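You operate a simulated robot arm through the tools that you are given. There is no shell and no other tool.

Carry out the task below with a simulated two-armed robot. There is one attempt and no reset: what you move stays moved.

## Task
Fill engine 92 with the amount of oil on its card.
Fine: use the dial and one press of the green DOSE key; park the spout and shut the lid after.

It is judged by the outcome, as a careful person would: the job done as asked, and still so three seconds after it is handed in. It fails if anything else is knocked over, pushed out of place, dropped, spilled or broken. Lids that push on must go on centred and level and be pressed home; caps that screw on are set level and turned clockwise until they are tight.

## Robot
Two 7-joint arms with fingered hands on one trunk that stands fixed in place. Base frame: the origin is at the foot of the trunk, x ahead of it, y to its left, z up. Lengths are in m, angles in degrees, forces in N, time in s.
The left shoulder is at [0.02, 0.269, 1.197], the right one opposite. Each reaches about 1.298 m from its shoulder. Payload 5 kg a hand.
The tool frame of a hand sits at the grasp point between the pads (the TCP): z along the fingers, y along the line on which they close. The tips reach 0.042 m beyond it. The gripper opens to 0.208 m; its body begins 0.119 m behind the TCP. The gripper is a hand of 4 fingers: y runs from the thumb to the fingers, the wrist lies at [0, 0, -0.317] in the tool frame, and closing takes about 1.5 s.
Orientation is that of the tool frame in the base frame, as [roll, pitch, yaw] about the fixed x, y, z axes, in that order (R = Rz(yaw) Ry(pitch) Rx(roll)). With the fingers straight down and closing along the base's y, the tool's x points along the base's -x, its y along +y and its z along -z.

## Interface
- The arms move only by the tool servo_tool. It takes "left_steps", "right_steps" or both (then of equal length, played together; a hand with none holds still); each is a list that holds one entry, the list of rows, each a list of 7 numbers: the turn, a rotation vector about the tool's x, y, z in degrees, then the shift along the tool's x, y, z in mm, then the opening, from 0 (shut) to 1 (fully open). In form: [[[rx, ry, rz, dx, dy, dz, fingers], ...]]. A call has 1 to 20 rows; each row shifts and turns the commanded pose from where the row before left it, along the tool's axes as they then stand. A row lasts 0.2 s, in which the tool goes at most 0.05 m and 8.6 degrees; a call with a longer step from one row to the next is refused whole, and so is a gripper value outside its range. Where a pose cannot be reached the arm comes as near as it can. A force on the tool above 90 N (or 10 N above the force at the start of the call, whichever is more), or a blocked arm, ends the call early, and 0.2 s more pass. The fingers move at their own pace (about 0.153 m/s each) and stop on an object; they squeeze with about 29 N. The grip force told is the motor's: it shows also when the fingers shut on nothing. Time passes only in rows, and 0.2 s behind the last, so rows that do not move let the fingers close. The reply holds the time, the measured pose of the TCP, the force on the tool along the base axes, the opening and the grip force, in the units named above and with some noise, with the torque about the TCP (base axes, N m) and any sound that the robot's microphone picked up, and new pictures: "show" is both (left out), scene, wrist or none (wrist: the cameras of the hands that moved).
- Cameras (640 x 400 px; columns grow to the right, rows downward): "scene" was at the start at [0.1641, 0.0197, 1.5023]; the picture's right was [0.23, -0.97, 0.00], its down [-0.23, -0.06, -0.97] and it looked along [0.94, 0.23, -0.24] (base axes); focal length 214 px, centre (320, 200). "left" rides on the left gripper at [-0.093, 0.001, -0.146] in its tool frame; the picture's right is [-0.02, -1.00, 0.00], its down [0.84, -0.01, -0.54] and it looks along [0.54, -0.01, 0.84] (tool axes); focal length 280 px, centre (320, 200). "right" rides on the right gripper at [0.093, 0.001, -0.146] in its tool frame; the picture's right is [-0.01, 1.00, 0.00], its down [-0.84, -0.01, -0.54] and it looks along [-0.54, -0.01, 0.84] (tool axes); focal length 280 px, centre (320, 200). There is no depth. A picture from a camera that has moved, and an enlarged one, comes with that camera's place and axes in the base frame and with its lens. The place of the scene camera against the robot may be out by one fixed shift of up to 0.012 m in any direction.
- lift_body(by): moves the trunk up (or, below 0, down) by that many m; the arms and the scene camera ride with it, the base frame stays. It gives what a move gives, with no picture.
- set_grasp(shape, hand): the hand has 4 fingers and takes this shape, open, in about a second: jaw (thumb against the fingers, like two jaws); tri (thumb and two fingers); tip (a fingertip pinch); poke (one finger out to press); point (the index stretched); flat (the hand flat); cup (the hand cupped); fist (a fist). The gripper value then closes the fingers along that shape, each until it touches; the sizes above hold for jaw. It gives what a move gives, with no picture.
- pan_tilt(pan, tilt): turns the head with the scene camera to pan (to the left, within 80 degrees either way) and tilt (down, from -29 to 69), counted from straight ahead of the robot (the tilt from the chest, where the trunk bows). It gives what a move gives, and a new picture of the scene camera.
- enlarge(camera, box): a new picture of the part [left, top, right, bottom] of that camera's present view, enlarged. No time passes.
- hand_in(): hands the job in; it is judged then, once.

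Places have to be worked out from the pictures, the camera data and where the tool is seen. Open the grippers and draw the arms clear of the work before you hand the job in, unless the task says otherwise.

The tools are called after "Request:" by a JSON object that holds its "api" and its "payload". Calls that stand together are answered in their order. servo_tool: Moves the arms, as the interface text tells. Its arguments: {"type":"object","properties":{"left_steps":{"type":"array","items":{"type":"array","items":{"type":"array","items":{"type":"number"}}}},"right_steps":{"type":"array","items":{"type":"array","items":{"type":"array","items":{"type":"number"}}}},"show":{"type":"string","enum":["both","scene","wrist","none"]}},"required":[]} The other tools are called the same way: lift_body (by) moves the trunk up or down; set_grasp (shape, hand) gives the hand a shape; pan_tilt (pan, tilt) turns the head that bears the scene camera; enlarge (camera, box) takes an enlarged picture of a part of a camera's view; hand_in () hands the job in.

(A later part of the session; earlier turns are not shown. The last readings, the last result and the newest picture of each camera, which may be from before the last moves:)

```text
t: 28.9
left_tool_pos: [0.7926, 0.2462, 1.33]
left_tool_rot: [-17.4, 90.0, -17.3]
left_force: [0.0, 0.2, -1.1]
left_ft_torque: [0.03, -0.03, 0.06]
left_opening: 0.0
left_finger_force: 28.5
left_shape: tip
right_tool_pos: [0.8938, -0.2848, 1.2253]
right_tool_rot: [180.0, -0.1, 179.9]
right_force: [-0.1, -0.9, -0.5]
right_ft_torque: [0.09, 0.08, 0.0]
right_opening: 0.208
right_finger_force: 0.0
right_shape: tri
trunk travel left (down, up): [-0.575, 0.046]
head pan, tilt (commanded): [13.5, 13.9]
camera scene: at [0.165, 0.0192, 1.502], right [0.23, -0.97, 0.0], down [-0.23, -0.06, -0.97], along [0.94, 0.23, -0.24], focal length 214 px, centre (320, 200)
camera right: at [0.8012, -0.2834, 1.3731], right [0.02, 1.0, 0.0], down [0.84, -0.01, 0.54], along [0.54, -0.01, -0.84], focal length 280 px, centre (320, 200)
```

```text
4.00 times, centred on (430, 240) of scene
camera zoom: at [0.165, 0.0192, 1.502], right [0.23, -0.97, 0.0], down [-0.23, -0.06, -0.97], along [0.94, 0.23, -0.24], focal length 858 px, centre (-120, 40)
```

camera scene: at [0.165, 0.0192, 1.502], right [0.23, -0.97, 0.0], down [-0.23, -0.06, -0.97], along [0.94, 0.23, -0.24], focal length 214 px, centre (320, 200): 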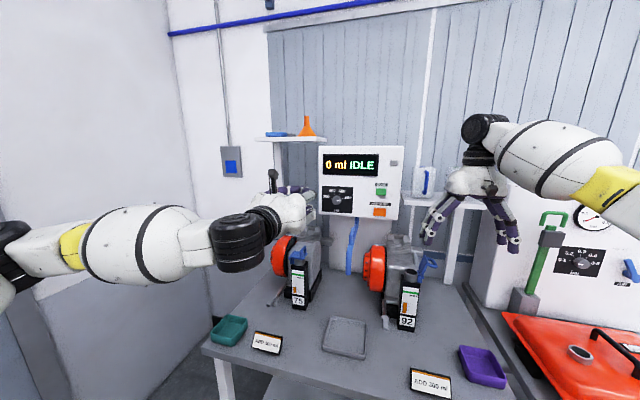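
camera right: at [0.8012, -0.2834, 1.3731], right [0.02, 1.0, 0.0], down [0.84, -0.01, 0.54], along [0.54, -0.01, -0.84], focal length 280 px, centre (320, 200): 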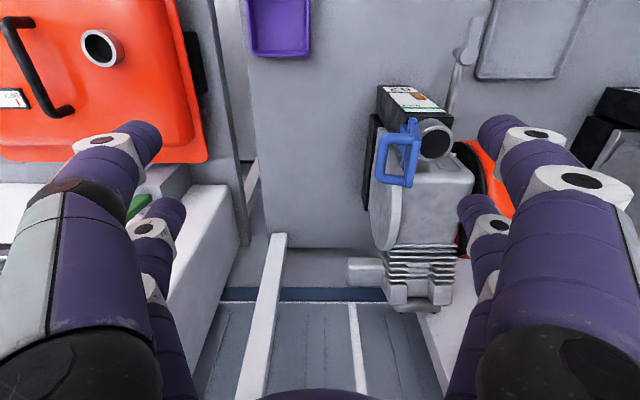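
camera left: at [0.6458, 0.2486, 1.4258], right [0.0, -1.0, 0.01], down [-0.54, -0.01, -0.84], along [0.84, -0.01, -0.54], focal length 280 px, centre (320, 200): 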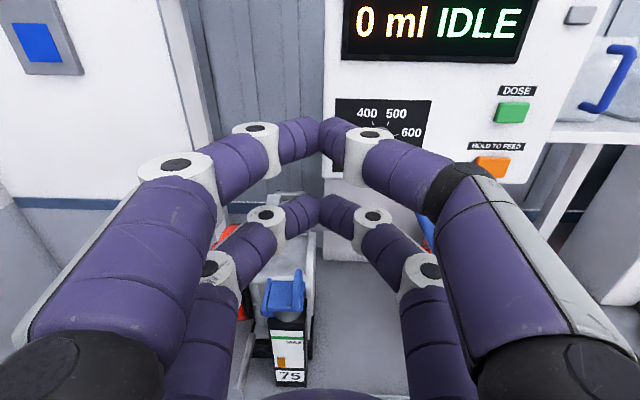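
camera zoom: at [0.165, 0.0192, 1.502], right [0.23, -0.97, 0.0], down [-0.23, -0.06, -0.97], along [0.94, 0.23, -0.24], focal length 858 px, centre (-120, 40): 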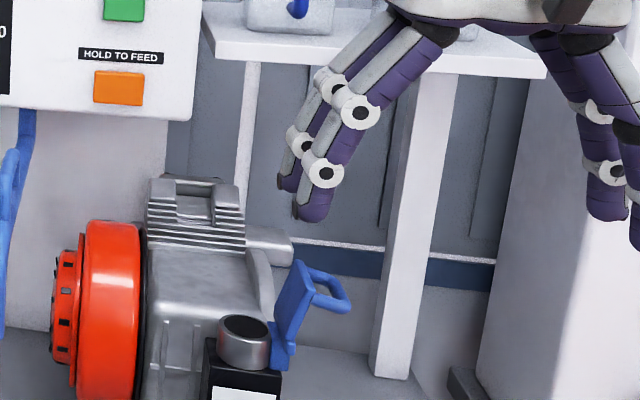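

The lid of 92 now rests open past vertical and the neck is clear (centre ≈ [0.927, -0.147], rim z≈1.057). Next I look closely at the spout: I back the left hand off a little and bring the right hand up and across to a look-out above the spout.

Request:
{"api": "servo_tool", "payload": {"left_steps": [[[0, 0, 0, 0, 17, -34, 0], [0, 0, 0, 0, 17, -34, 0], [0, 0, 0, 0, 17, -33, 0], [0, 0, 0, 0, 0, 0, 0], [0, 0, 0, 0, 0, 0, 0], [0, 0, 0, 0, 0, 0, 0], [0, 0, 0, 0, 0, 0, 0], [0, 0, 0, 0, 0, 0, 0], [0, 0, 0, 0, 0, 0, 0]]], "right_steps": [[[0, 0, 0, 0, 0, -47, 1], [0, 0, 0, 0, 0, -47, 1], [0, 0, 0, 16, 44, 0, 1], [0, 0, 0, 16, 44, 0, 1], [0, 0, 0, 16, 44, 0, 1], [0, 0, 0, 16, 44, 0, 1], [0, 0, 0, 15, 44, 0, 1], [0, 0, 0, 15, 44, 0, 1], [0, 0, 0, 0, 0, 0, 1]]]}}

Request:
{"api": "enlarge", "payload": {"camera": "right", "box": [300, 60, 580, 400]}}

Request:
{"api": "enlarge", "payload": {"camera": "left", "box": [340, 120, 560, 320]}}

```text
t: 30.9
left_tool_pos: [0.6907, 0.2966, 1.3319]
left_tool_rot: [128.0, 90.0, 128.1]
left_force: [0.0, -0.2, 0.0]
left_ft_torque: [0.02, 0.02, 0.15]
left_opening: 0.0002
left_finger_force: 29.1
left_shape: tip
right_tool_pos: [0.7979, -0.021, 1.3204]
right_tool_rot: [179.9, 0.1, 179.8]
right_force: [0.2, -0.1, -0.2]
right_ft_torque: [0.19, 0.03, 0.0]
right_opening: 0.2077
right_finger_force: 0.0
right_shape: tri
trunk travel left (down, up): [-0.575, 0.046]
head pan, tilt (commanded): [13.5, 13.9]
camera scene: at [0.1641, 0.0183, 1.5024], right [0.23, -0.97, 0.0], down [-0.23, -0.05, -0.97], along [0.94, 0.23, -0.24], focal length 214 px, centre (320, 200)
camera right: at [0.7046, -0.0203, 1.4676], right [0.02, 1.0, 0.0], down [0.84, -0.02, 0.54], along [0.54, -0.01, -0.84], focal length 280 px, centre (320, 200)
camera left: at [0.545, 0.2973, 1.4261], right [0.0, -1.0, 0.01], down [-0.54, -0.01, -0.84], along [0.84, -0.01, -0.54], focal length 280 px, centre (320, 200)
```

scene: 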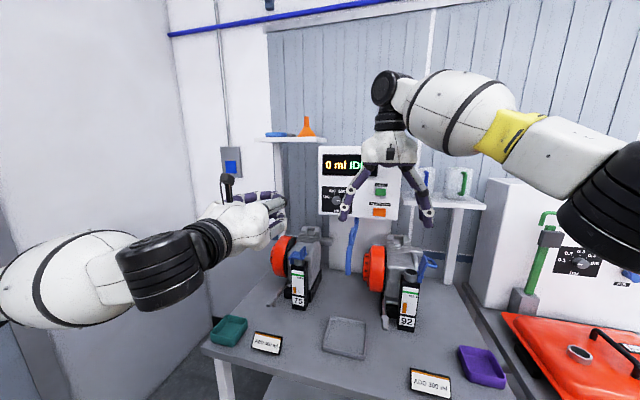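
right: 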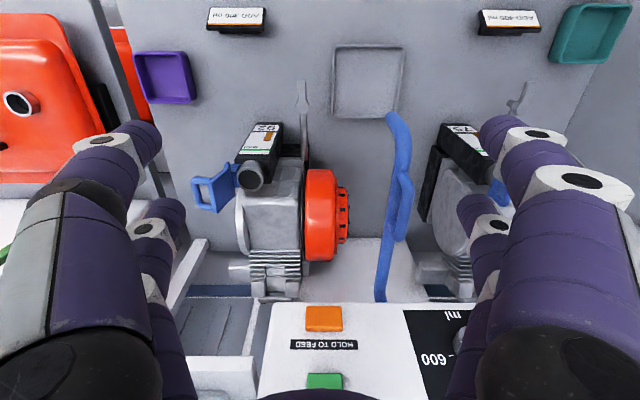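
left: 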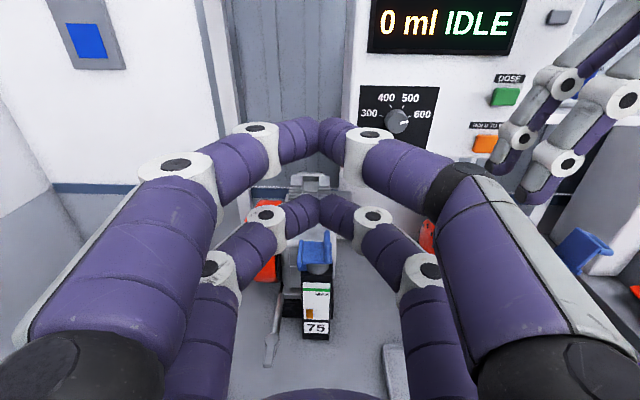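

```text
1.18 times, centred on (440, 230) of right
camera zoom: at [0.7046, -0.0203, 1.4676], right [0.02, 1.0, 0.0], down [0.84, -0.02, 0.54], along [0.54, -0.01, -0.84], focal length 330 px, centre (179, 165)
```

zoom: 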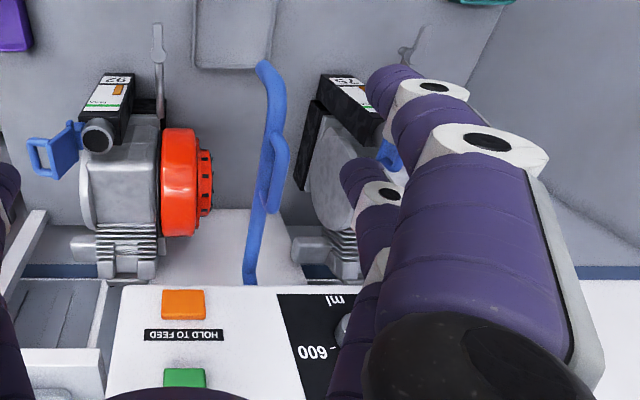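

```text
2.00 times, centred on (450, 220) of left
camera zoom: at [0.545, 0.2973, 1.4261], right [0.0, -1.0, 0.01], down [-0.54, -0.01, -0.84], along [0.84, -0.01, -0.54], focal length 561 px, centre (60, 160)
```

zoom: 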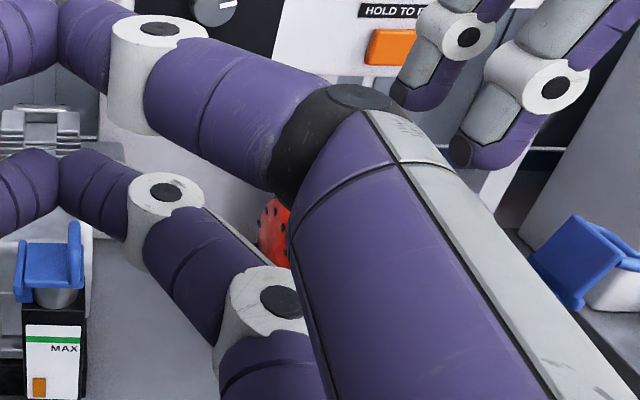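

The spout lies in a vertical plane y≈0.077 (tip [0.819, 0.077, 1.083], loop bar x 0.85–0.94 at z≈1.2). I'll tilt the right hand 40° forward, part-close it, and bring it behind-above the loop, ready to straddle it.

Request:
{"api": "servo_tool", "payload": {"right_steps": [[[0, -8, 0, 0, 0, 0, 0.35], [0, -8, 0, 0, 0, 0, 0.35], [0, -8, 0, 0, 0, 0, 0.35], [0, -8, 0, 0, 0, 0, 0.35], [0, -8, 0, 0, 0, 0, 0.35], [0, 0, 0, 10.3, 32.7, 12.3, 0.35], [0, 0, 0, 10.3, 32.7, 12.3, 0.35], [0, 0, 0, 10.3, 32.7, 12.3, 0.35], [0, 0, 0, 0, 0, 0, 0.35]]]}}

Request:
{"api": "enlarge", "payload": {"camera": "scene", "box": [310, 160, 410, 290]}}

Request:
{"api": "enlarge", "payload": {"camera": "right", "box": [160, 60, 480, 360]}}

```text
t: 32.9
left_tool_pos: [0.6899, 0.2968, 1.3315]
left_tool_rot: [-99.8, 90.0, -99.9]
left_force: [0.0, -1.0, 0.1]
left_ft_torque: [-0.02, 0.06, 0.12]
left_opening: 0.0001
left_finger_force: 29.6
left_shape: tip
right_tool_pos: [0.7991, 0.0768, 1.276]
right_tool_rot: [179.9, 40.1, 179.8]
right_force: [-0.4, -1.9, 0.0]
right_ft_torque: [0.14, 0.03, 0.09]
right_opening: 0.0728
right_finger_force: 0.1
right_shape: tri
trunk travel left (down, up): [-0.575, 0.046]
head pan, tilt (commanded): [13.5, 13.9]
camera scene: at [0.1637, 0.0183, 1.5026], right [0.23, -0.97, 0.0], down [-0.23, -0.05, -0.97], along [0.94, 0.23, -0.24], focal length 214 px, centre (320, 200)
camera right: at [0.6331, 0.0794, 1.3274], right [0.01, 1.0, 0.01], down [0.3, -0.01, 0.95], along [0.95, -0.01, -0.3], focal length 280 px, centre (320, 200)
```

scene: 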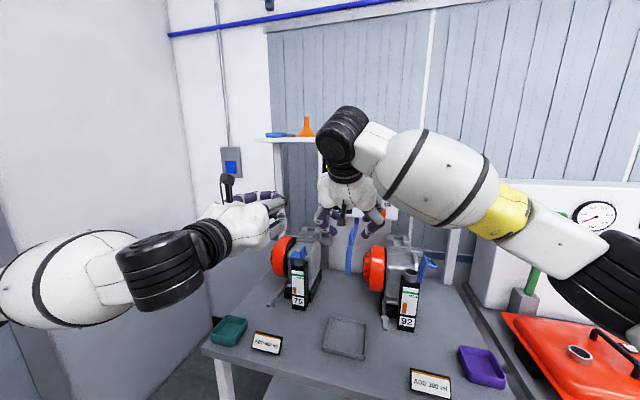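
right: 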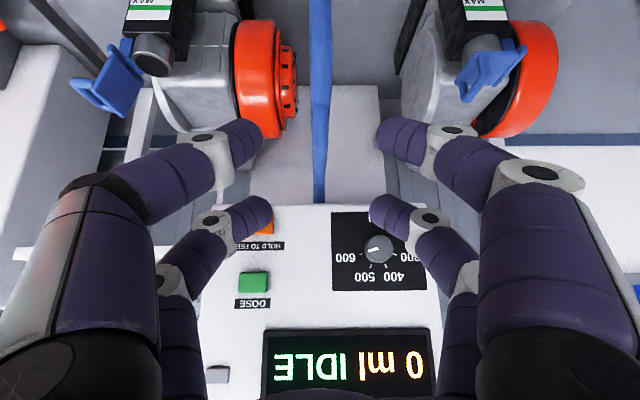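

```text
3.08 times, centred on (360, 225) of scene
camera zoom: at [0.1637, 0.0183, 1.5026], right [0.23, -0.97, 0.0], down [-0.23, -0.05, -0.97], along [0.94, 0.23, -0.24], focal length 660 px, centre (197, 123)
```

zoom: 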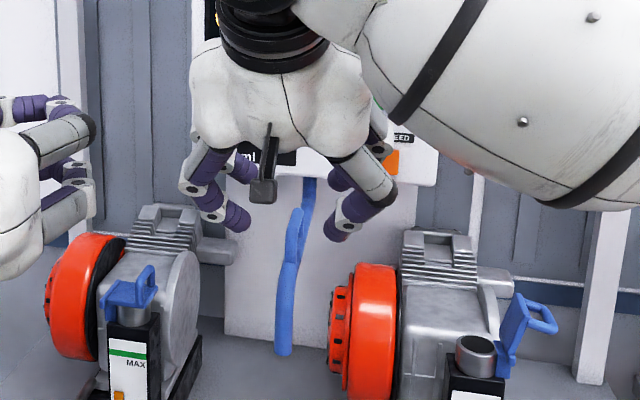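

```text
1.33 times, centred on (320, 210) of right
camera zoom: at [0.6331, 0.0794, 1.3274], right [0.01, 1.0, 0.01], down [0.3, -0.01, 0.95], along [0.95, -0.01, -0.3], focal length 374 px, centre (320, 187)
```

zoom: 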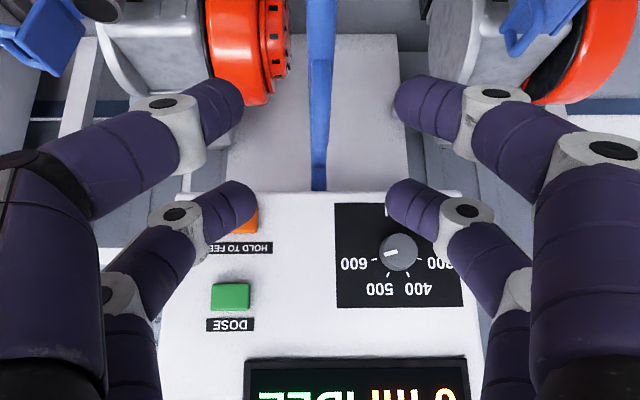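

The spout is centred between the fingers. I slide the open fingers along the tool axis by about 10 cm so they straddle the loop.

Request:
{"api": "servo_tool", "payload": {"right_steps": [[[0, 0, 0, 1, 0, 25.6, 0.35], [0, 0, 0, 1, 0, 25.6, 0.35], [0, 0, 0, 1, 0, 25.6, 0.35], [0, 0, 0, 1, 0, 25.6, 0.35], [0, 0, 0, 0, 0, 0, 0.35]]]}}

Request:
{"api": "enlarge", "payload": {"camera": "scene", "box": [310, 160, 410, 290]}}

Request:
{"api": "enlarge", "payload": {"camera": "right", "box": [160, 60, 480, 260]}}

Request:
{"api": "enlarge", "payload": {"camera": "left", "box": [320, 80, 640, 280]}}

```text
t: 34.1
left_tool_pos: [0.69, 0.2979, 1.3307]
left_tool_rot: [26.7, 89.9, 26.7]
left_force: [-1.1, -0.6, 0.4]
left_ft_torque: [0.01, 0.01, 0.0]
left_opening: 0.0001
left_finger_force: 28.5
left_shape: tip
right_tool_pos: [0.8616, 0.0789, 1.1957]
right_tool_rot: [-180.0, 39.9, 179.9]
right_force: [0.4, 0.0, 0.4]
right_ft_torque: [0.03, 0.0, 0.01]
right_opening: 0.0726
right_finger_force: 0.0
right_shape: tri
trunk travel left (down, up): [-0.575, 0.046]
head pan, tilt (commanded): [13.5, 13.9]
camera scene: at [0.1638, 0.0196, 1.5025], right [0.23, -0.97, 0.0], down [-0.23, -0.06, -0.97], along [0.94, 0.23, -0.24], focal length 214 px, centre (320, 200)
camera right: at [0.6957, 0.0812, 1.2477], right [0.01, 1.0, 0.01], down [0.3, -0.01, 0.95], along [0.95, -0.01, -0.3], focal length 280 px, centre (320, 200)
```

scene: 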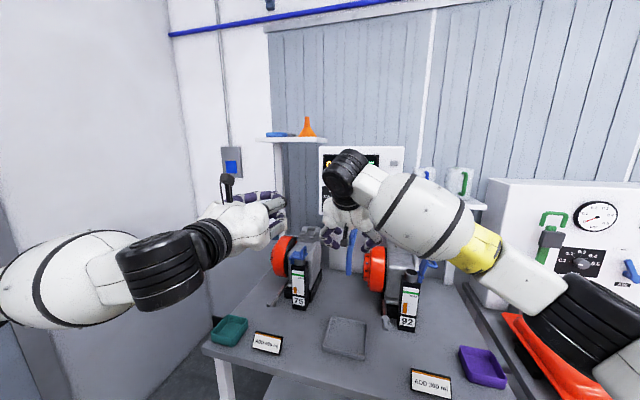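
right: 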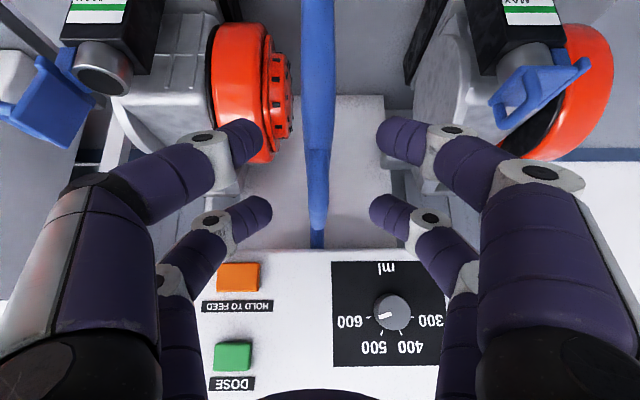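

```text
3.08 times, centred on (360, 225) of scene
camera zoom: at [0.1638, 0.0196, 1.5025], right [0.23, -0.97, 0.0], down [-0.23, -0.06, -0.97], along [0.94, 0.23, -0.24], focal length 660 px, centre (197, 123)
```

zoom: 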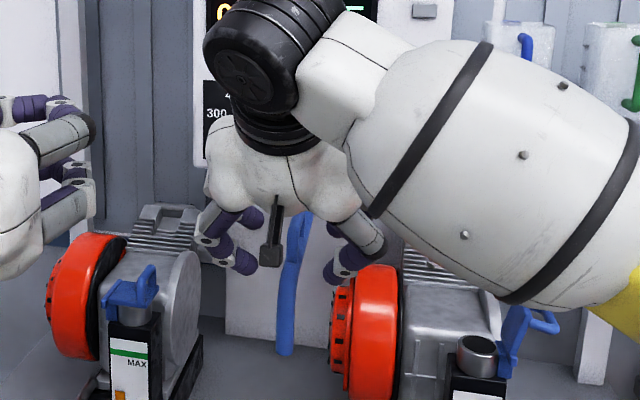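

```text
2.00 times, centred on (320, 160) of right
camera zoom: at [0.6957, 0.0812, 1.2477], right [0.01, 1.0, 0.01], down [0.3, -0.01, 0.95], along [0.95, -0.01, -0.3], focal length 561 px, centre (320, 280)
```

zoom: 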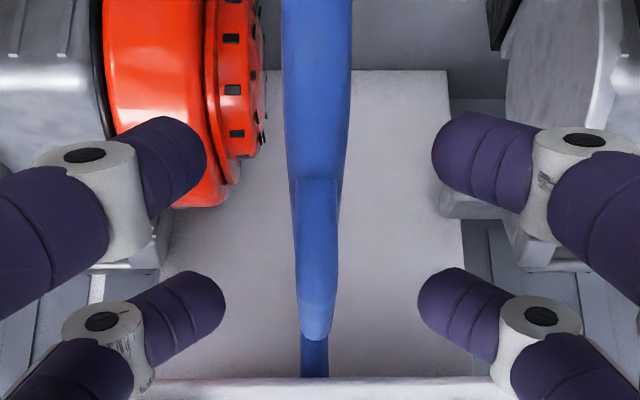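

```text
2.00 times, centred on (480, 180) of left
camera zoom: at [0.5443, 0.299, 1.4261], right [0.0, -1.0, 0.01], down [-0.54, -0.01, -0.84], along [0.84, -0.01, -0.54], focal length 561 px, centre (0, 240)
```

zoom: 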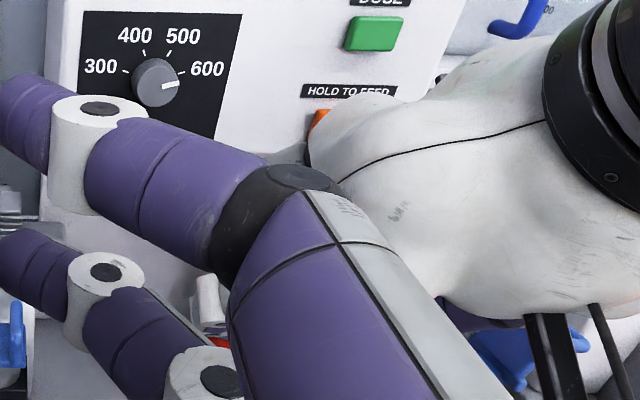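

Both finger pairs straddle the spout loop. I part-close to a loose 29 mm gap, then swing the spout the first ~23° about its pivot (≈[1.105, 0.0765]), turning the hand along with it.

Request:
{"api": "servo_tool", "payload": {"right_steps": [[[0, 0, 0, 0, 0, 0, 0.14], [0, 0, 0, 0, 0, 0, 0.14], [0, 0, 0, 0, 0, 0, 0.14], [-3.68, 0, -4.38, -0.9, -24.2, 0.8, 0.14], [-3.68, 0, -4.38, -0.9, -24.2, 0.8, 0.14], [-3.68, 0, -4.38, -0.9, -24.2, 0.8, 0.14], [-3.68, 0, -4.38, -0.9, -24.2, 0.8, 0.14], [0, 0, 0, 0, 0, 0, 0.14]]]}}

Request:
{"api": "enlarge", "payload": {"camera": "scene", "box": [310, 160, 450, 300]}}

Request:
{"api": "enlarge", "payload": {"camera": "right", "box": [160, 60, 480, 260]}}

```text
t: 35.9
left_tool_pos: [0.6896, 0.2994, 1.3314]
left_tool_rot: [43.7, 90.0, 43.8]
left_force: [-0.2, 0.7, 0.3]
left_ft_torque: [-0.01, -0.03, -0.09]
left_opening: 0.0
left_finger_force: 28.7
left_shape: tip
right_tool_pos: [0.8809, -0.0128, 1.1939]
right_tool_rot: [-180.0, 40.0, -157.0]
right_force: [-1.0, 1.1, 0.4]
right_ft_torque: [-0.08, 0.01, -0.05]
right_opening: 0.0294
right_finger_force: 0.1
right_shape: tri
trunk travel left (down, up): [-0.575, 0.046]
head pan, tilt (commanded): [13.5, 13.9]
camera scene: at [0.164, 0.0202, 1.5023], right [0.23, -0.97, 0.0], down [-0.23, -0.06, -0.97], along [0.94, 0.23, -0.24], focal length 214 px, centre (320, 200)
camera right: at [0.7281, -0.0767, 1.2465], right [-0.38, 0.93, 0.01], down [0.28, 0.11, 0.95], along [0.88, 0.36, -0.3], focal length 280 px, centre (320, 200)
```

scene: 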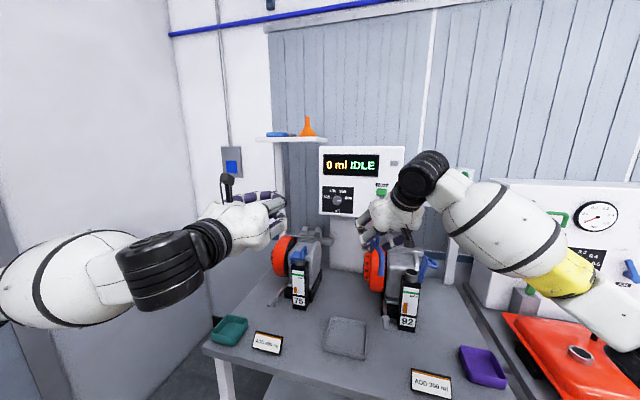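
right: 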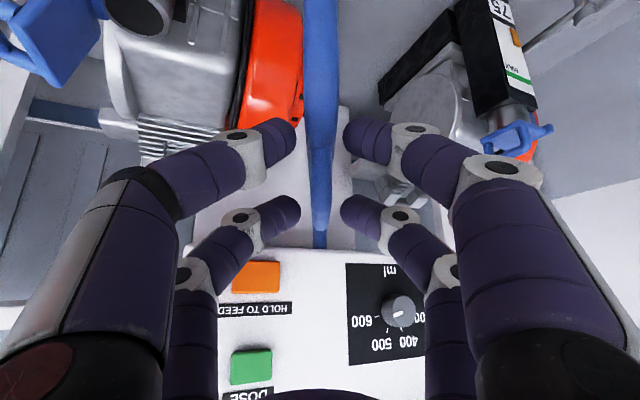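

```text
2.86 times, centred on (380, 230) of scene
camera zoom: at [0.164, 0.0202, 1.5023], right [0.23, -0.97, 0.0], down [-0.23, -0.06, -0.97], along [0.94, 0.23, -0.24], focal length 613 px, centre (149, 114)
```

zoom: 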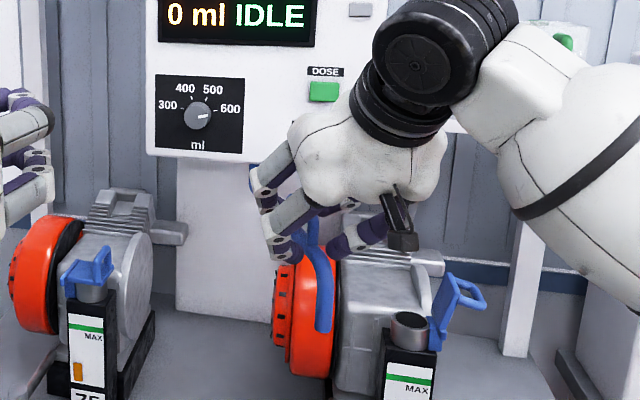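

```text
2.00 times, centred on (320, 160) of right
camera zoom: at [0.7281, -0.0767, 1.2465], right [-0.38, 0.93, 0.01], down [0.28, 0.11, 0.95], along [0.88, 0.36, -0.3], focal length 561 px, centre (320, 280)
```

zoom: 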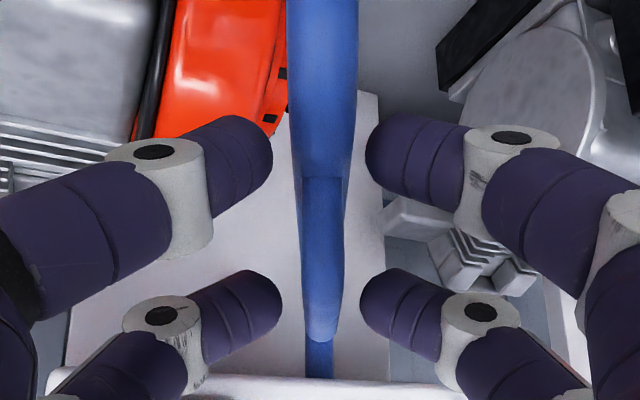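

The spout follows the hand as predicted (TCP [0.881, -0.013]). I continue another 4 rows (to ~46°) and then check the alignment of tip and neck.

Request:
{"api": "servo_tool", "payload": {"right_steps": [[[-3.68, 0, -4.38, -0.9, -24.2, 0.8, 0.14], [-3.68, 0, -4.38, -0.9, -24.2, 0.8, 0.14], [-3.68, 0, -4.38, -0.9, -24.2, 0.8, 0.14], [-3.68, 0, -4.38, -0.9, -24.2, 0.8, 0.14], [0, 0, 0, 0, 0, 0, 0.14]]]}}

Request:
{"api": "enlarge", "payload": {"camera": "scene", "box": [350, 180, 470, 300]}}

Request:
{"api": "enlarge", "payload": {"camera": "right", "box": [160, 0, 480, 260]}}

```text
t: 37.1
left_tool_pos: [0.6897, 0.2988, 1.3307]
left_tool_rot: [36.5, 90.0, 36.6]
left_force: [-0.5, -0.1, 0.0]
left_ft_torque: [-0.02, 0.01, -0.03]
left_opening: 0.0001
left_finger_force: 29.5
left_shape: tip
right_tool_pos: [0.9362, -0.0938, 1.1942]
right_tool_rot: [180.0, 40.2, -134.1]
right_force: [0.5, 1.4, 0.3]
right_ft_torque: [-0.04, -0.01, 0.0]
right_opening: 0.0291
right_finger_force: 0.1
right_shape: tri
trunk travel left (down, up): [-0.575, 0.046]
head pan, tilt (commanded): [13.5, 13.9]
camera scene: at [0.164, 0.0199, 1.5024], right [0.23, -0.97, 0.0], down [-0.23, -0.06, -0.97], along [0.94, 0.23, -0.24], focal length 214 px, centre (320, 200)
camera right: at [0.8194, -0.2114, 1.2462], right [-0.71, 0.71, 0.01], down [0.22, 0.21, 0.95], along [0.67, 0.68, -0.3], focal length 280 px, centre (320, 200)
```

scene: 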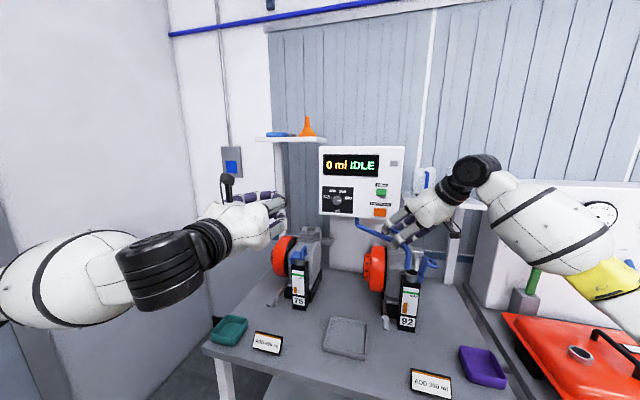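
right: 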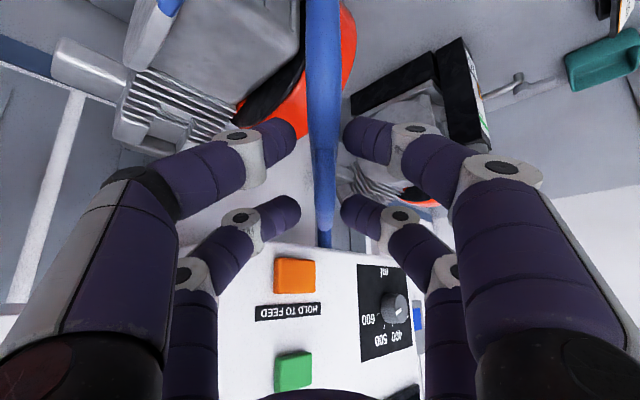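

```text
3.33 times, centred on (410, 240) of scene
camera zoom: at [0.164, 0.0199, 1.5024], right [0.23, -0.97, 0.0], down [-0.23, -0.06, -0.97], along [0.94, 0.23, -0.24], focal length 715 px, centre (20, 67)
```

zoom: 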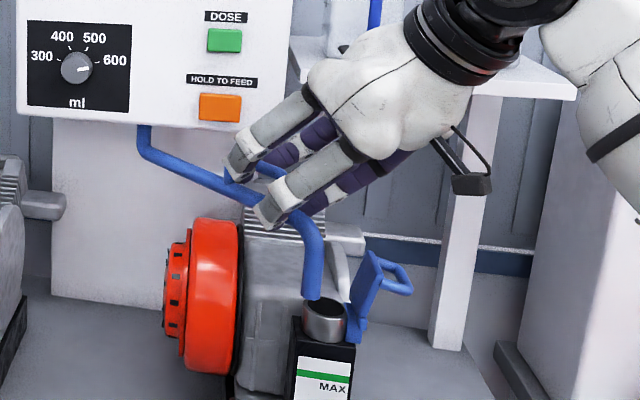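

```text
1.54 times, centred on (320, 130) of right
camera zoom: at [0.8194, -0.2114, 1.2462], right [-0.71, 0.71, 0.01], down [0.22, 0.21, 0.95], along [0.67, 0.68, -0.3], focal length 431 px, centre (320, 308)
```

zoom: 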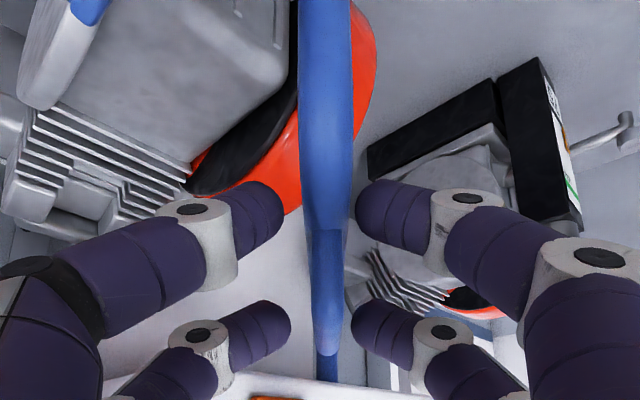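

Tip projection matches my model: it's still about 28 mm short of the neck centre (mostly in depth). I swing one more 5.7° step and check again.

Request:
{"api": "servo_tool", "payload": {"right_steps": [[[-3.68, 0, -4.38, -0.9, -24.2, 0.8, 0.14], [0, 0, 0, 0, 0, 0, 0.14], [0, 0, 0, 0, 0, 0, 0.14]]]}}

Request:
{"api": "enlarge", "payload": {"camera": "scene", "box": [380, 220, 440, 290]}}

Request:
{"api": "enlarge", "payload": {"camera": "right", "box": [160, 0, 480, 260]}}

Request:
{"api": "enlarge", "payload": {"camera": "left", "box": [400, 80, 640, 280]}}

```text
t: 37.9
left_tool_pos: [0.6907, 0.2971, 1.3324]
left_tool_rot: [2.4, 90.0, 2.4]
left_force: [0.4, -0.1, 0.7]
left_ft_torque: [0.01, 0.0, 0.03]
left_opening: 0.0
left_finger_force: 29.5
left_shape: tip
right_tool_pos: [0.9547, -0.1124, 1.1937]
right_tool_rot: [179.9, 40.1, -128.5]
right_force: [0.4, 0.0, -0.2]
right_ft_torque: [0.03, 0.01, 0.0]
right_opening: 0.0294
right_finger_force: 0.1
right_shape: tri
trunk travel left (down, up): [-0.575, 0.046]
head pan, tilt (commanded): [13.5, 13.9]
camera scene: at [0.1643, 0.0195, 1.5022], right [0.23, -0.97, 0.0], down [-0.23, -0.06, -0.97], along [0.94, 0.23, -0.24], focal length 214 px, centre (320, 200)
camera right: at [0.8506, -0.2398, 1.2456], right [-0.77, 0.63, 0.01], down [0.2, 0.23, 0.95], along [0.6, 0.74, -0.3], focal length 280 px, centre (320, 200)
```

scene: 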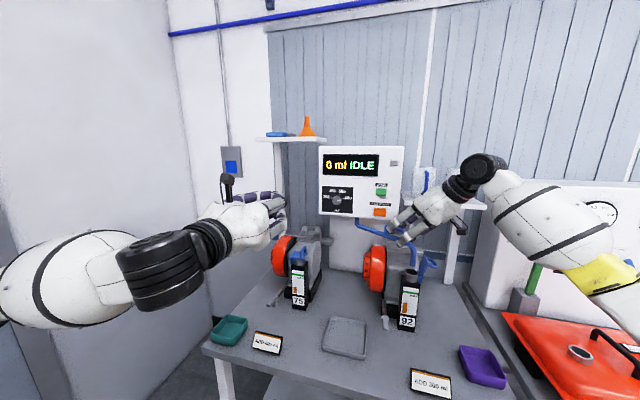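
right: 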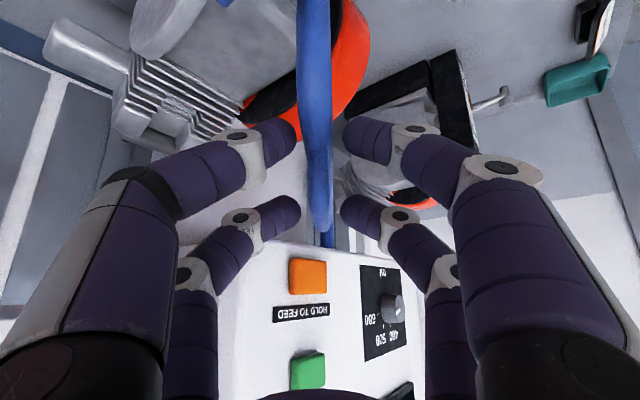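

```text
5.71 times, centred on (410, 255) of scene
camera zoom: at [0.1643, 0.0195, 1.5022], right [0.23, -0.97, 0.0], down [-0.23, -0.06, -0.97], along [0.94, 0.23, -0.24], focal length 1226 px, centre (-194, -114)
```

zoom: 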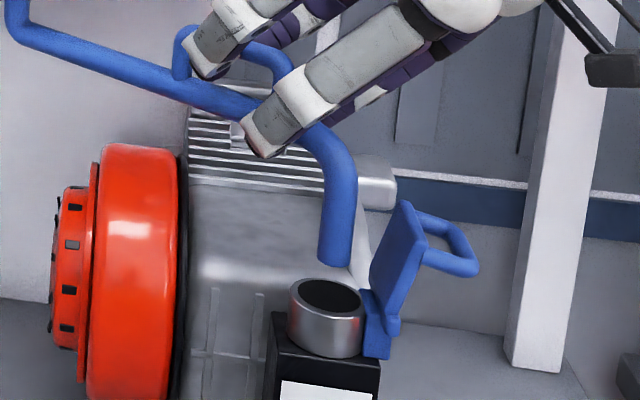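

```text
1.54 times, centred on (320, 130) of right
camera zoom: at [0.8506, -0.2398, 1.2456], right [-0.77, 0.63, 0.01], down [0.2, 0.23, 0.95], along [0.6, 0.74, -0.3], focal length 431 px, centre (320, 308)
```

zoom: 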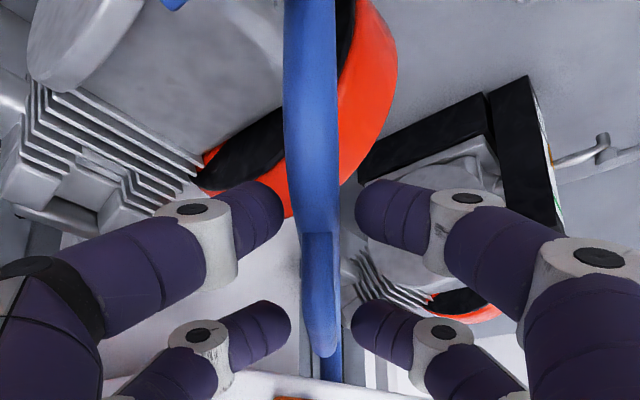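

```text
2.00 times, centred on (520, 180) of left
camera zoom: at [0.545, 0.2988, 1.4257], right [0.0, -1.0, 0.01], down [-0.54, -0.01, -0.84], along [0.84, -0.01, -0.54], focal length 561 px, centre (-80, 240)
```

zoom: 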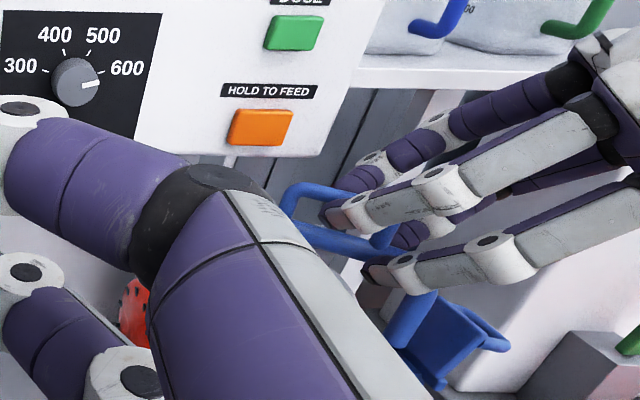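

The tip projects right above the neck within a few millimetres. I open the fingers and back straight out along the tool axis, then check that the spout stays put.

Request:
{"api": "servo_tool", "payload": {"right_steps": [[[0, 0, 0, 0, 0, 0, 0.35], [0, 0, 0, 0, 0, 0, 0.35], [0, 0, 0, 0, 0, -30, 0.35], [0, 0, 0, 0, 0, -30, 0.35], [0, 0, 0, 0, 0, -40, 0.35], [0, 0, 0, 0, 0, -40, 0.35], [0, 0, 0, 0, 0, 0, 0.35]]]}}

Request:
{"api": "enlarge", "payload": {"camera": "scene", "box": [380, 220, 440, 290]}}

Request:
{"api": "enlarge", "payload": {"camera": "right", "box": [160, 0, 480, 260]}}

```text
t: 39.5
left_tool_pos: [0.6895, 0.2982, 1.3315]
left_tool_rot: [-165.2, 89.8, -165.2]
left_force: [0.2, 0.5, 0.7]
left_ft_torque: [0.03, -0.03, -0.01]
left_opening: 0.0
left_finger_force: 28.9
left_shape: tip
right_tool_pos: [0.8969, -0.183, 1.3019]
right_tool_rot: [179.9, 40.0, -128.6]
right_force: [0.8, 0.9, -0.8]
right_ft_torque: [0.01, 0.04, 0.07]
right_opening: 0.0726
right_finger_force: 0.1
right_shape: tri
trunk travel left (down, up): [-0.575, 0.046]
head pan, tilt (commanded): [13.5, 13.9]
camera scene: at [0.1646, 0.0199, 1.5021], right [0.23, -0.97, 0.0], down [-0.23, -0.06, -0.97], along [0.94, 0.23, -0.24], focal length 214 px, centre (320, 200)
camera right: at [0.7926, -0.3099, 1.3524], right [-0.77, 0.63, 0.01], down [0.2, 0.23, 0.95], along [0.6, 0.74, -0.3], focal length 280 px, centre (320, 200)
```

scene: 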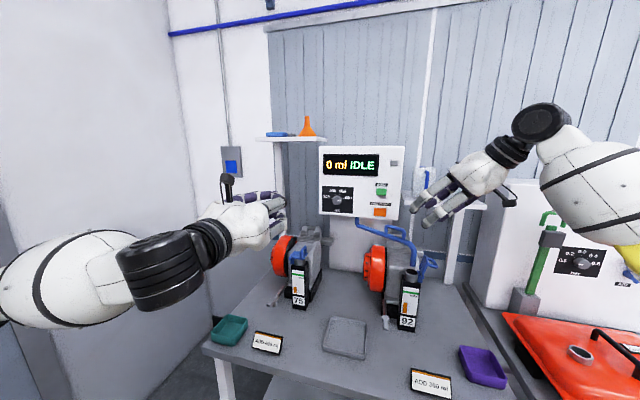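
right: 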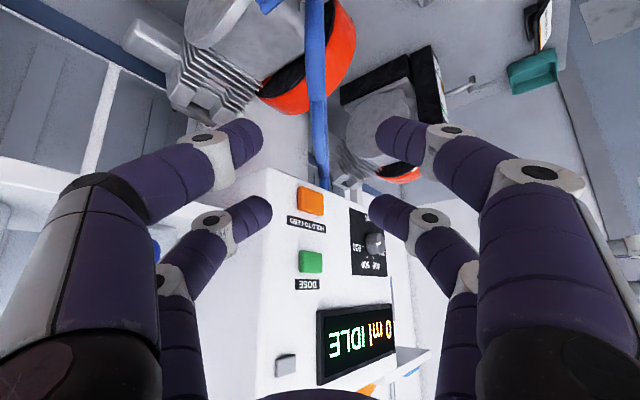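

```text
5.71 times, centred on (410, 255) of scene
camera zoom: at [0.1646, 0.0199, 1.5021], right [0.23, -0.97, 0.0], down [-0.23, -0.06, -0.97], along [0.94, 0.23, -0.24], focal length 1226 px, centre (-194, -114)
```

zoom: 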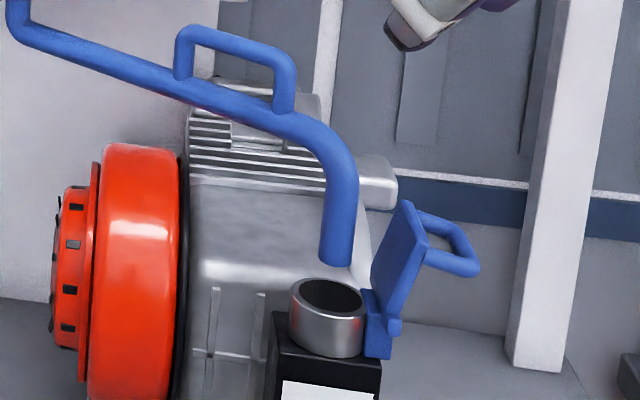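

```text
1.54 times, centred on (320, 130) of right
camera zoom: at [0.7926, -0.3099, 1.3524], right [-0.77, 0.63, 0.01], down [0.2, 0.23, 0.95], along [0.6, 0.74, -0.3], focal length 431 px, centre (320, 308)
```

zoom: 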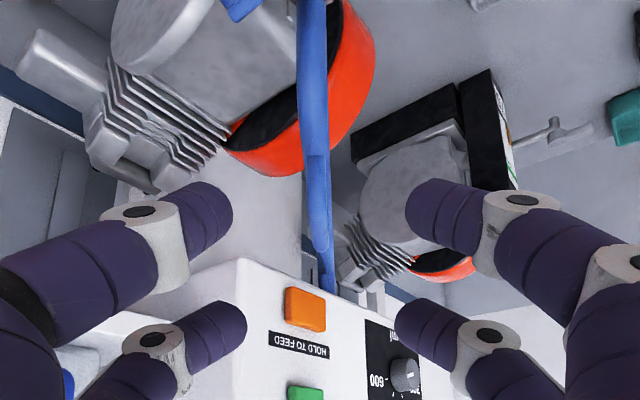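

The spout stays over the filler by itself. I'll bring the right hand back to a fingers-down pose to check the tip-over-neck alignment from above.

Request:
{"api": "servo_tool", "payload": {"right_steps": [[[0, 0, 0, 19.6, 17.8, -25.2, 0.35], [0, 0, 0, 19.6, 17.8, -25.2, 0.35], [0, 0, 0, 19.6, 17.8, -25.2, 0.35], [5.517, 0, 6.572, 0, 0, 0, 0.35], [5.517, 0, 6.572, 0, 0, 0, 0.35], [5.517, 0, 6.572, 0, 0, 0, 0.35], [5.517, 0, 6.572, 0, 0, 0, 0.35], [5.517, 0, 6.572, 0, 0, 0, 0.35], [5.517, 0, 6.572, 0, 0, 0, 0.35], [0, 8, 0, 0, 0, 0, 0.6], [0, 8, 0, 0, 0, 0, 0.8], [0, 8, 0, 0, 0, 0, 1], [0, 8, 0, 0, 0, 0, 1], [0, 8, 0, 0, 0, 0, 1], [0, 0, 0, 0, 0, 0, 1]]]}}

Request:
{"api": "enlarge", "payload": {"camera": "right", "box": [260, 80, 480, 240]}}

```text
t: 42.7
left_tool_pos: [0.6906, 0.2974, 1.3319]
left_tool_rot: [158.6, 89.9, 158.5]
left_force: [-1.0, -0.2, 0.3]
left_ft_torque: [-0.01, 0.02, 0.04]
left_opening: 0.0
left_finger_force: 29.3
left_shape: tip
right_tool_pos: [0.798, -0.2234, 1.3221]
right_tool_rot: [179.9, -0.1, 179.9]
right_force: [1.1, -0.9, 1.5]
right_ft_torque: [0.07, 0.0, 0.04]
right_opening: 0.2079
right_finger_force: 0.1
right_shape: tri
trunk travel left (down, up): [-0.575, 0.046]
head pan, tilt (commanded): [13.5, 13.9]
camera scene: at [0.1642, 0.019, 1.5023], right [0.23, -0.97, 0.0], down [-0.23, -0.06, -0.97], along [0.94, 0.23, -0.24], focal length 214 px, centre (320, 200)
camera right: at [0.7043, -0.2214, 1.4673], right [0.02, 1.0, 0.0], down [0.84, -0.02, 0.54], along [0.54, -0.01, -0.84], focal length 280 px, centre (320, 200)
```

scene: 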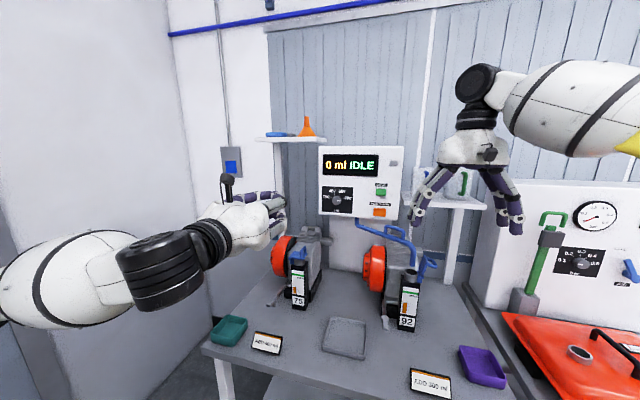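
right: 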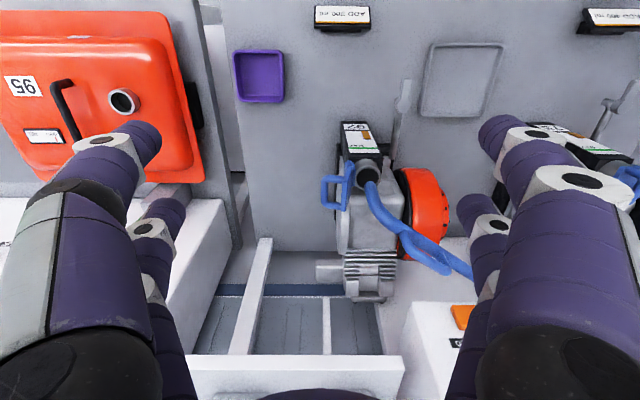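

```text
2.50 times, centred on (370, 160) of right
camera zoom: at [0.7043, -0.2214, 1.4673], right [0.02, 1.0, 0.0], down [0.84, -0.02, 0.54], along [0.54, -0.01, -0.84], focal length 701 px, centre (195, 300)
```

zoom: 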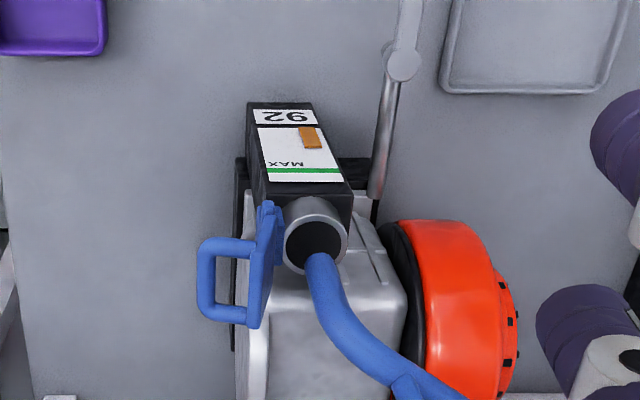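

From above the tip is within about 3 mm of the neck centre. Now the dial: I roll the left hand +75° (so it has room to turn the knob counter-clockwise) and open it half, still in free space.

Request:
{"api": "servo_tool", "payload": {"left_steps": [[[0, 0, 8.33, 0, 0, 0, 0.5], [0, 0, 8.33, 0, 0, 0, 0.5], [0, 0, 8.33, 0, 0, 0, 0.5], [0, 0, 8.33, 0, 0, 0, 0.5], [0, 0, 8.33, 0, 0, 0, 0.5], [0, 0, 8.33, 0, 0, 0, 0.5], [0, 0, 8.33, 0, 0, 0, 0.5], [0, 0, 8.33, 0, 0, 0, 0.5], [0, 0, 8.36, 0, 0, 0, 0.5], [0, 0, 0, 0, 0, 0, 0.5]]]}}

```text
t: 44.9
left_tool_pos: [0.6895, 0.2982, 1.3322]
left_tool_rot: [90.0, 15.0, 90.1]
left_force: [0.5, -0.3, -0.6]
left_ft_torque: [0.01, -0.02, 0.01]
left_opening: 0.1033
left_finger_force: 0.0
left_shape: tip
right_tool_pos: [0.798, -0.2211, 1.3217]
right_tool_rot: [-179.9, -0.1, 179.9]
right_force: [-0.2, 0.9, 0.4]
right_ft_torque: [0.02, 0.02, 0.0]
right_opening: 0.2079
right_finger_force: 0.1
right_shape: tri
trunk travel left (down, up): [-0.575, 0.046]
head pan, tilt (commanded): [13.5, 13.9]
camera scene: at [0.1641, 0.0197, 1.5023], right [0.23, -0.97, 0.0], down [-0.23, -0.06, -0.97], along [0.94, 0.23, -0.24], focal length 214 px, centre (320, 200)
camera left: at [0.5436, 0.2081, 1.3577], right [0.0, -0.27, -0.96], down [-0.54, 0.81, -0.23], along [0.84, 0.52, -0.15], focal length 280 px, centre (320, 200)
```

scene: 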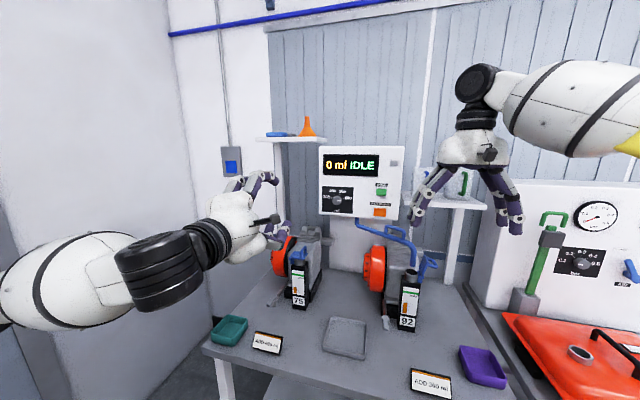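
left: 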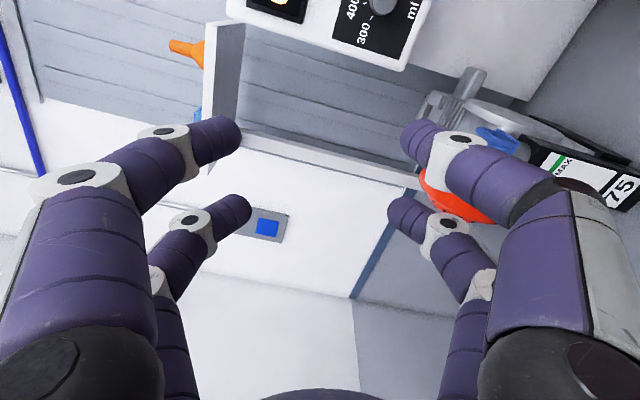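

Roll +75° is reached exactly. I test in free space that the wrist also reaches the end of the turn (-70°), before touching the dial.

Request:
{"api": "servo_tool", "payload": {"left_steps": [[[0, 0, -8.5, 0, 0, 0, 0.5], [0, 0, -8.5, 0, 0, 0, 0.5], [0, 0, -8.5, 0, 0, 0, 0.5], [0, 0, -8.5, 0, 0, 0, 0.5], [0, 0, -8.5, 0, 0, 0, 0.5], [0, 0, -8.5, 0, 0, 0, 0.5], [0, 0, -8.5, 0, 0, 0, 0.5], [0, 0, -8.5, 0, 0, 0, 0.5], [0, 0, -8.5, 0, 0, 0, 0.5], [0, 0, -8.5, 0, 0, 0, 0.5], [0, 0, -8.5, 0, 0, 0, 0.5], [0, 0, -8.5, 0, 0, 0, 0.5], [0, 0, -8.5, 0, 0, 0, 0.5], [0, 0, -8.5, 0, 0, 0, 0.5], [0, 0, -8.5, 0, 0, 0, 0.5], [0, 0, -8.5, 0, 0, 0, 0.5], [0, 0, -8.5, 0, 0, 0, 0.5], [0, 0, -8.5, 0, 0, 0, 0.5], [0, 0, 0, 0, 0, 0, 0.5]]], "show": "wrist"}}

```text
t: 48.9
left_tool_pos: [0.6892, 0.2976, 1.3328]
left_tool_rot: [-90.0, 11.9, -90.0]
left_force: [-1.0, -0.4, -0.5]
left_ft_torque: [-0.01, 0.02, 0.01]
left_opening: 0.1037
left_finger_force: 0.1
left_shape: tip
right_tool_pos: [0.7976, -0.2218, 1.3223]
right_tool_rot: [180.0, 0.0, 179.8]
right_force: [0.2, 0.5, -0.7]
right_ft_torque: [-0.02, 0.03, -0.01]
right_opening: 0.208
right_finger_force: 0.1
right_shape: tri
trunk travel left (down, up): [-0.575, 0.046]
head pan, tilt (commanded): [13.5, 13.9]
camera left: at [0.5437, 0.389, 1.3507], right [0.0, -0.19, 0.98], down [-0.54, -0.83, -0.16], along [0.84, -0.53, -0.1], focal length 280 px, centre (320, 200)
```

left: 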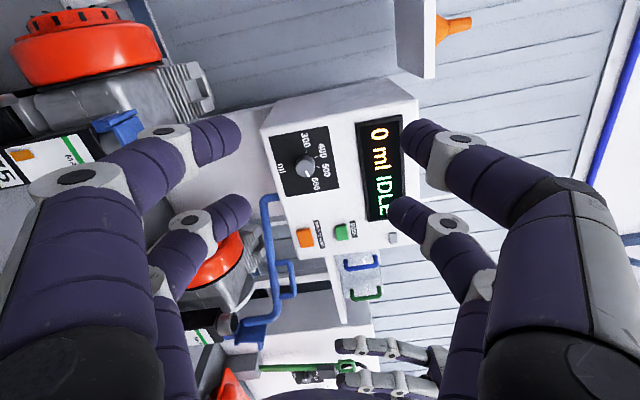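

The full ±75° range is available. I roll back to +75° and then move up in front of the dial.

Request:
{"api": "servo_tool", "payload": {"left_steps": [[[0, 0, 8.5, 0, 0, 0, 0.5], [0, 0, 8.5, 0, 0, 0, 0.5], [0, 0, 8.5, 0, 0, 0, 0.5], [0, 0, 8.5, 0, 0, 0, 0.5], [0, 0, 8.5, 0, 0, 0, 0.5], [0, 0, 8.5, 0, 0, 0, 0.5], [0, 0, 8.5, 0, 0, 0, 0.5], [0, 0, 8.5, 0, 0, 0, 0.5], [0, 0, 8.5, 0, 0, 0, 0.5], [0, 0, 8.5, 0, 0, 0, 0.5], [0, 0, 8.5, 0, 0, 0, 0.5], [0, 0, 8.5, 0, 0, 0, 0.5], [0, 0, 8.5, 0, 0, 0, 0.5], [0, 0, 8.5, 0, 0, 0, 0.5], [0, 0, 8.5, 0, 0, 0, 0.5], [0, 0, 8.5, 0, 0, 0, 0.5], [0, 0, 8.5, 0, 0, 0, 0.5], [0, 0, 8.5, 0, 0, 0, 0.5], [0, 0, 0, 0, 0, 0, 0.5]]], "show": "none"}}

Request:
{"api": "servo_tool", "payload": {"left_steps": [[[0, 0, 0, -12.8, -13.0, 37.1, 0.5], [0, 0, 0, -12.8, -13.0, 37.1, 0.5], [0, 0, 0, -12.8, -13.0, 37.1, 0.5], [0, 0, 0, -12.8, -13.0, 37.1, 0.5], [0, 0, 0, -12.8, -13.0, 37.1, 0.5], [0, 0, 0, -12.8, -13.0, 37.1, 0.5], [0, 0, 0, -12.8, -13.0, 37.1, 0.5], [0, 0, 0, 0, 0, 0, 0.5]]]}}

Request:
{"api": "enlarge", "payload": {"camera": "scene", "box": [270, 140, 410, 240]}}

```text
t: 52.9
left_tool_pos: [0.689, 0.2979, 1.3327]
left_tool_rot: [90.1, 14.9, 90.1]
left_force: [0.9, 0.3, -0.1]
left_ft_torque: [-0.02, 0.0, 0.0]
left_opening: 0.1037
left_finger_force: 0.0
left_shape: tip
right_tool_pos: [0.7981, -0.222, 1.3204]
right_tool_rot: [-180.0, 0.0, 179.9]
right_force: [0.2, 0.4, 0.3]
right_ft_torque: [0.01, 0.03, 0.01]
right_opening: 0.2079
right_finger_force: 0.1
right_shape: tri
trunk travel left (down, up): [-0.575, 0.046]
head pan, tilt (commanded): [13.5, 13.9]
```

```text
t: 54.7
left_tool_pos: [0.9491, 0.1901, 1.2675]
left_tool_rot: [89.9, 15.1, 90.1]
left_force: [0.1, 0.5, 0.6]
left_ft_torque: [-0.01, -0.01, -0.13]
left_opening: 0.1038
left_finger_force: 0.0
left_shape: tip
right_tool_pos: [0.7979, -0.2199, 1.3194]
right_tool_rot: [180.0, 0.1, 180.0]
right_force: [0.2, 1.1, -0.5]
right_ft_torque: [-0.11, -0.02, -0.02]
right_opening: 0.208
right_finger_force: 0.1
right_shape: tri
trunk travel left (down, up): [-0.575, 0.046]
head pan, tilt (commanded): [13.5, 13.9]
camera scene: at [0.1639, 0.0206, 1.5023], right [0.23, -0.97, 0.0], down [-0.23, -0.06, -0.97], along [0.94, 0.23, -0.24], focal length 214 px, centre (320, 200)
camera left: at [0.8037, 0.0998, 1.2943], right [0.0, -0.27, -0.96], down [-0.54, 0.81, -0.23], along [0.84, 0.52, -0.15], focal length 280 px, centre (320, 200)
```

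scene: 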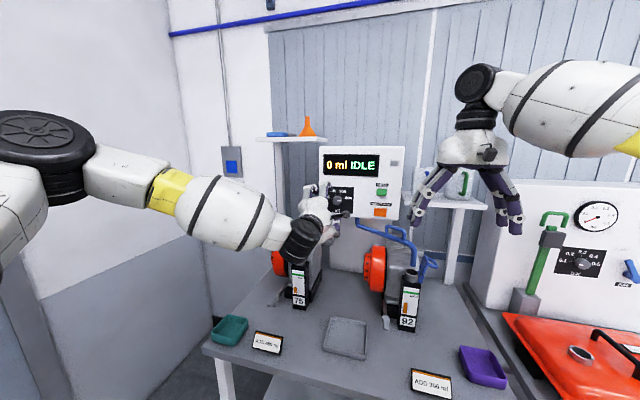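
left: 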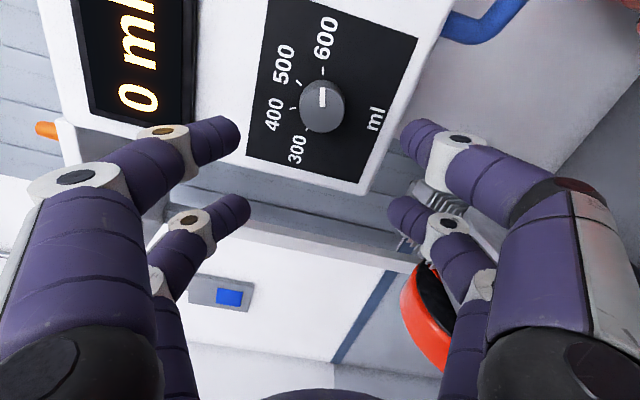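

```text
4.00 times, centred on (340, 190) of scene
camera zoom: at [0.1639, 0.0206, 1.5023], right [0.23, -0.97, 0.0], down [-0.23, -0.06, -0.97], along [0.94, 0.23, -0.24], focal length 858 px, centre (240, 240)
```

zoom: 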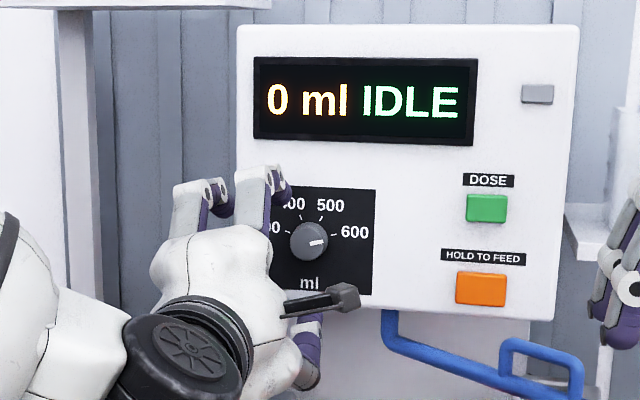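

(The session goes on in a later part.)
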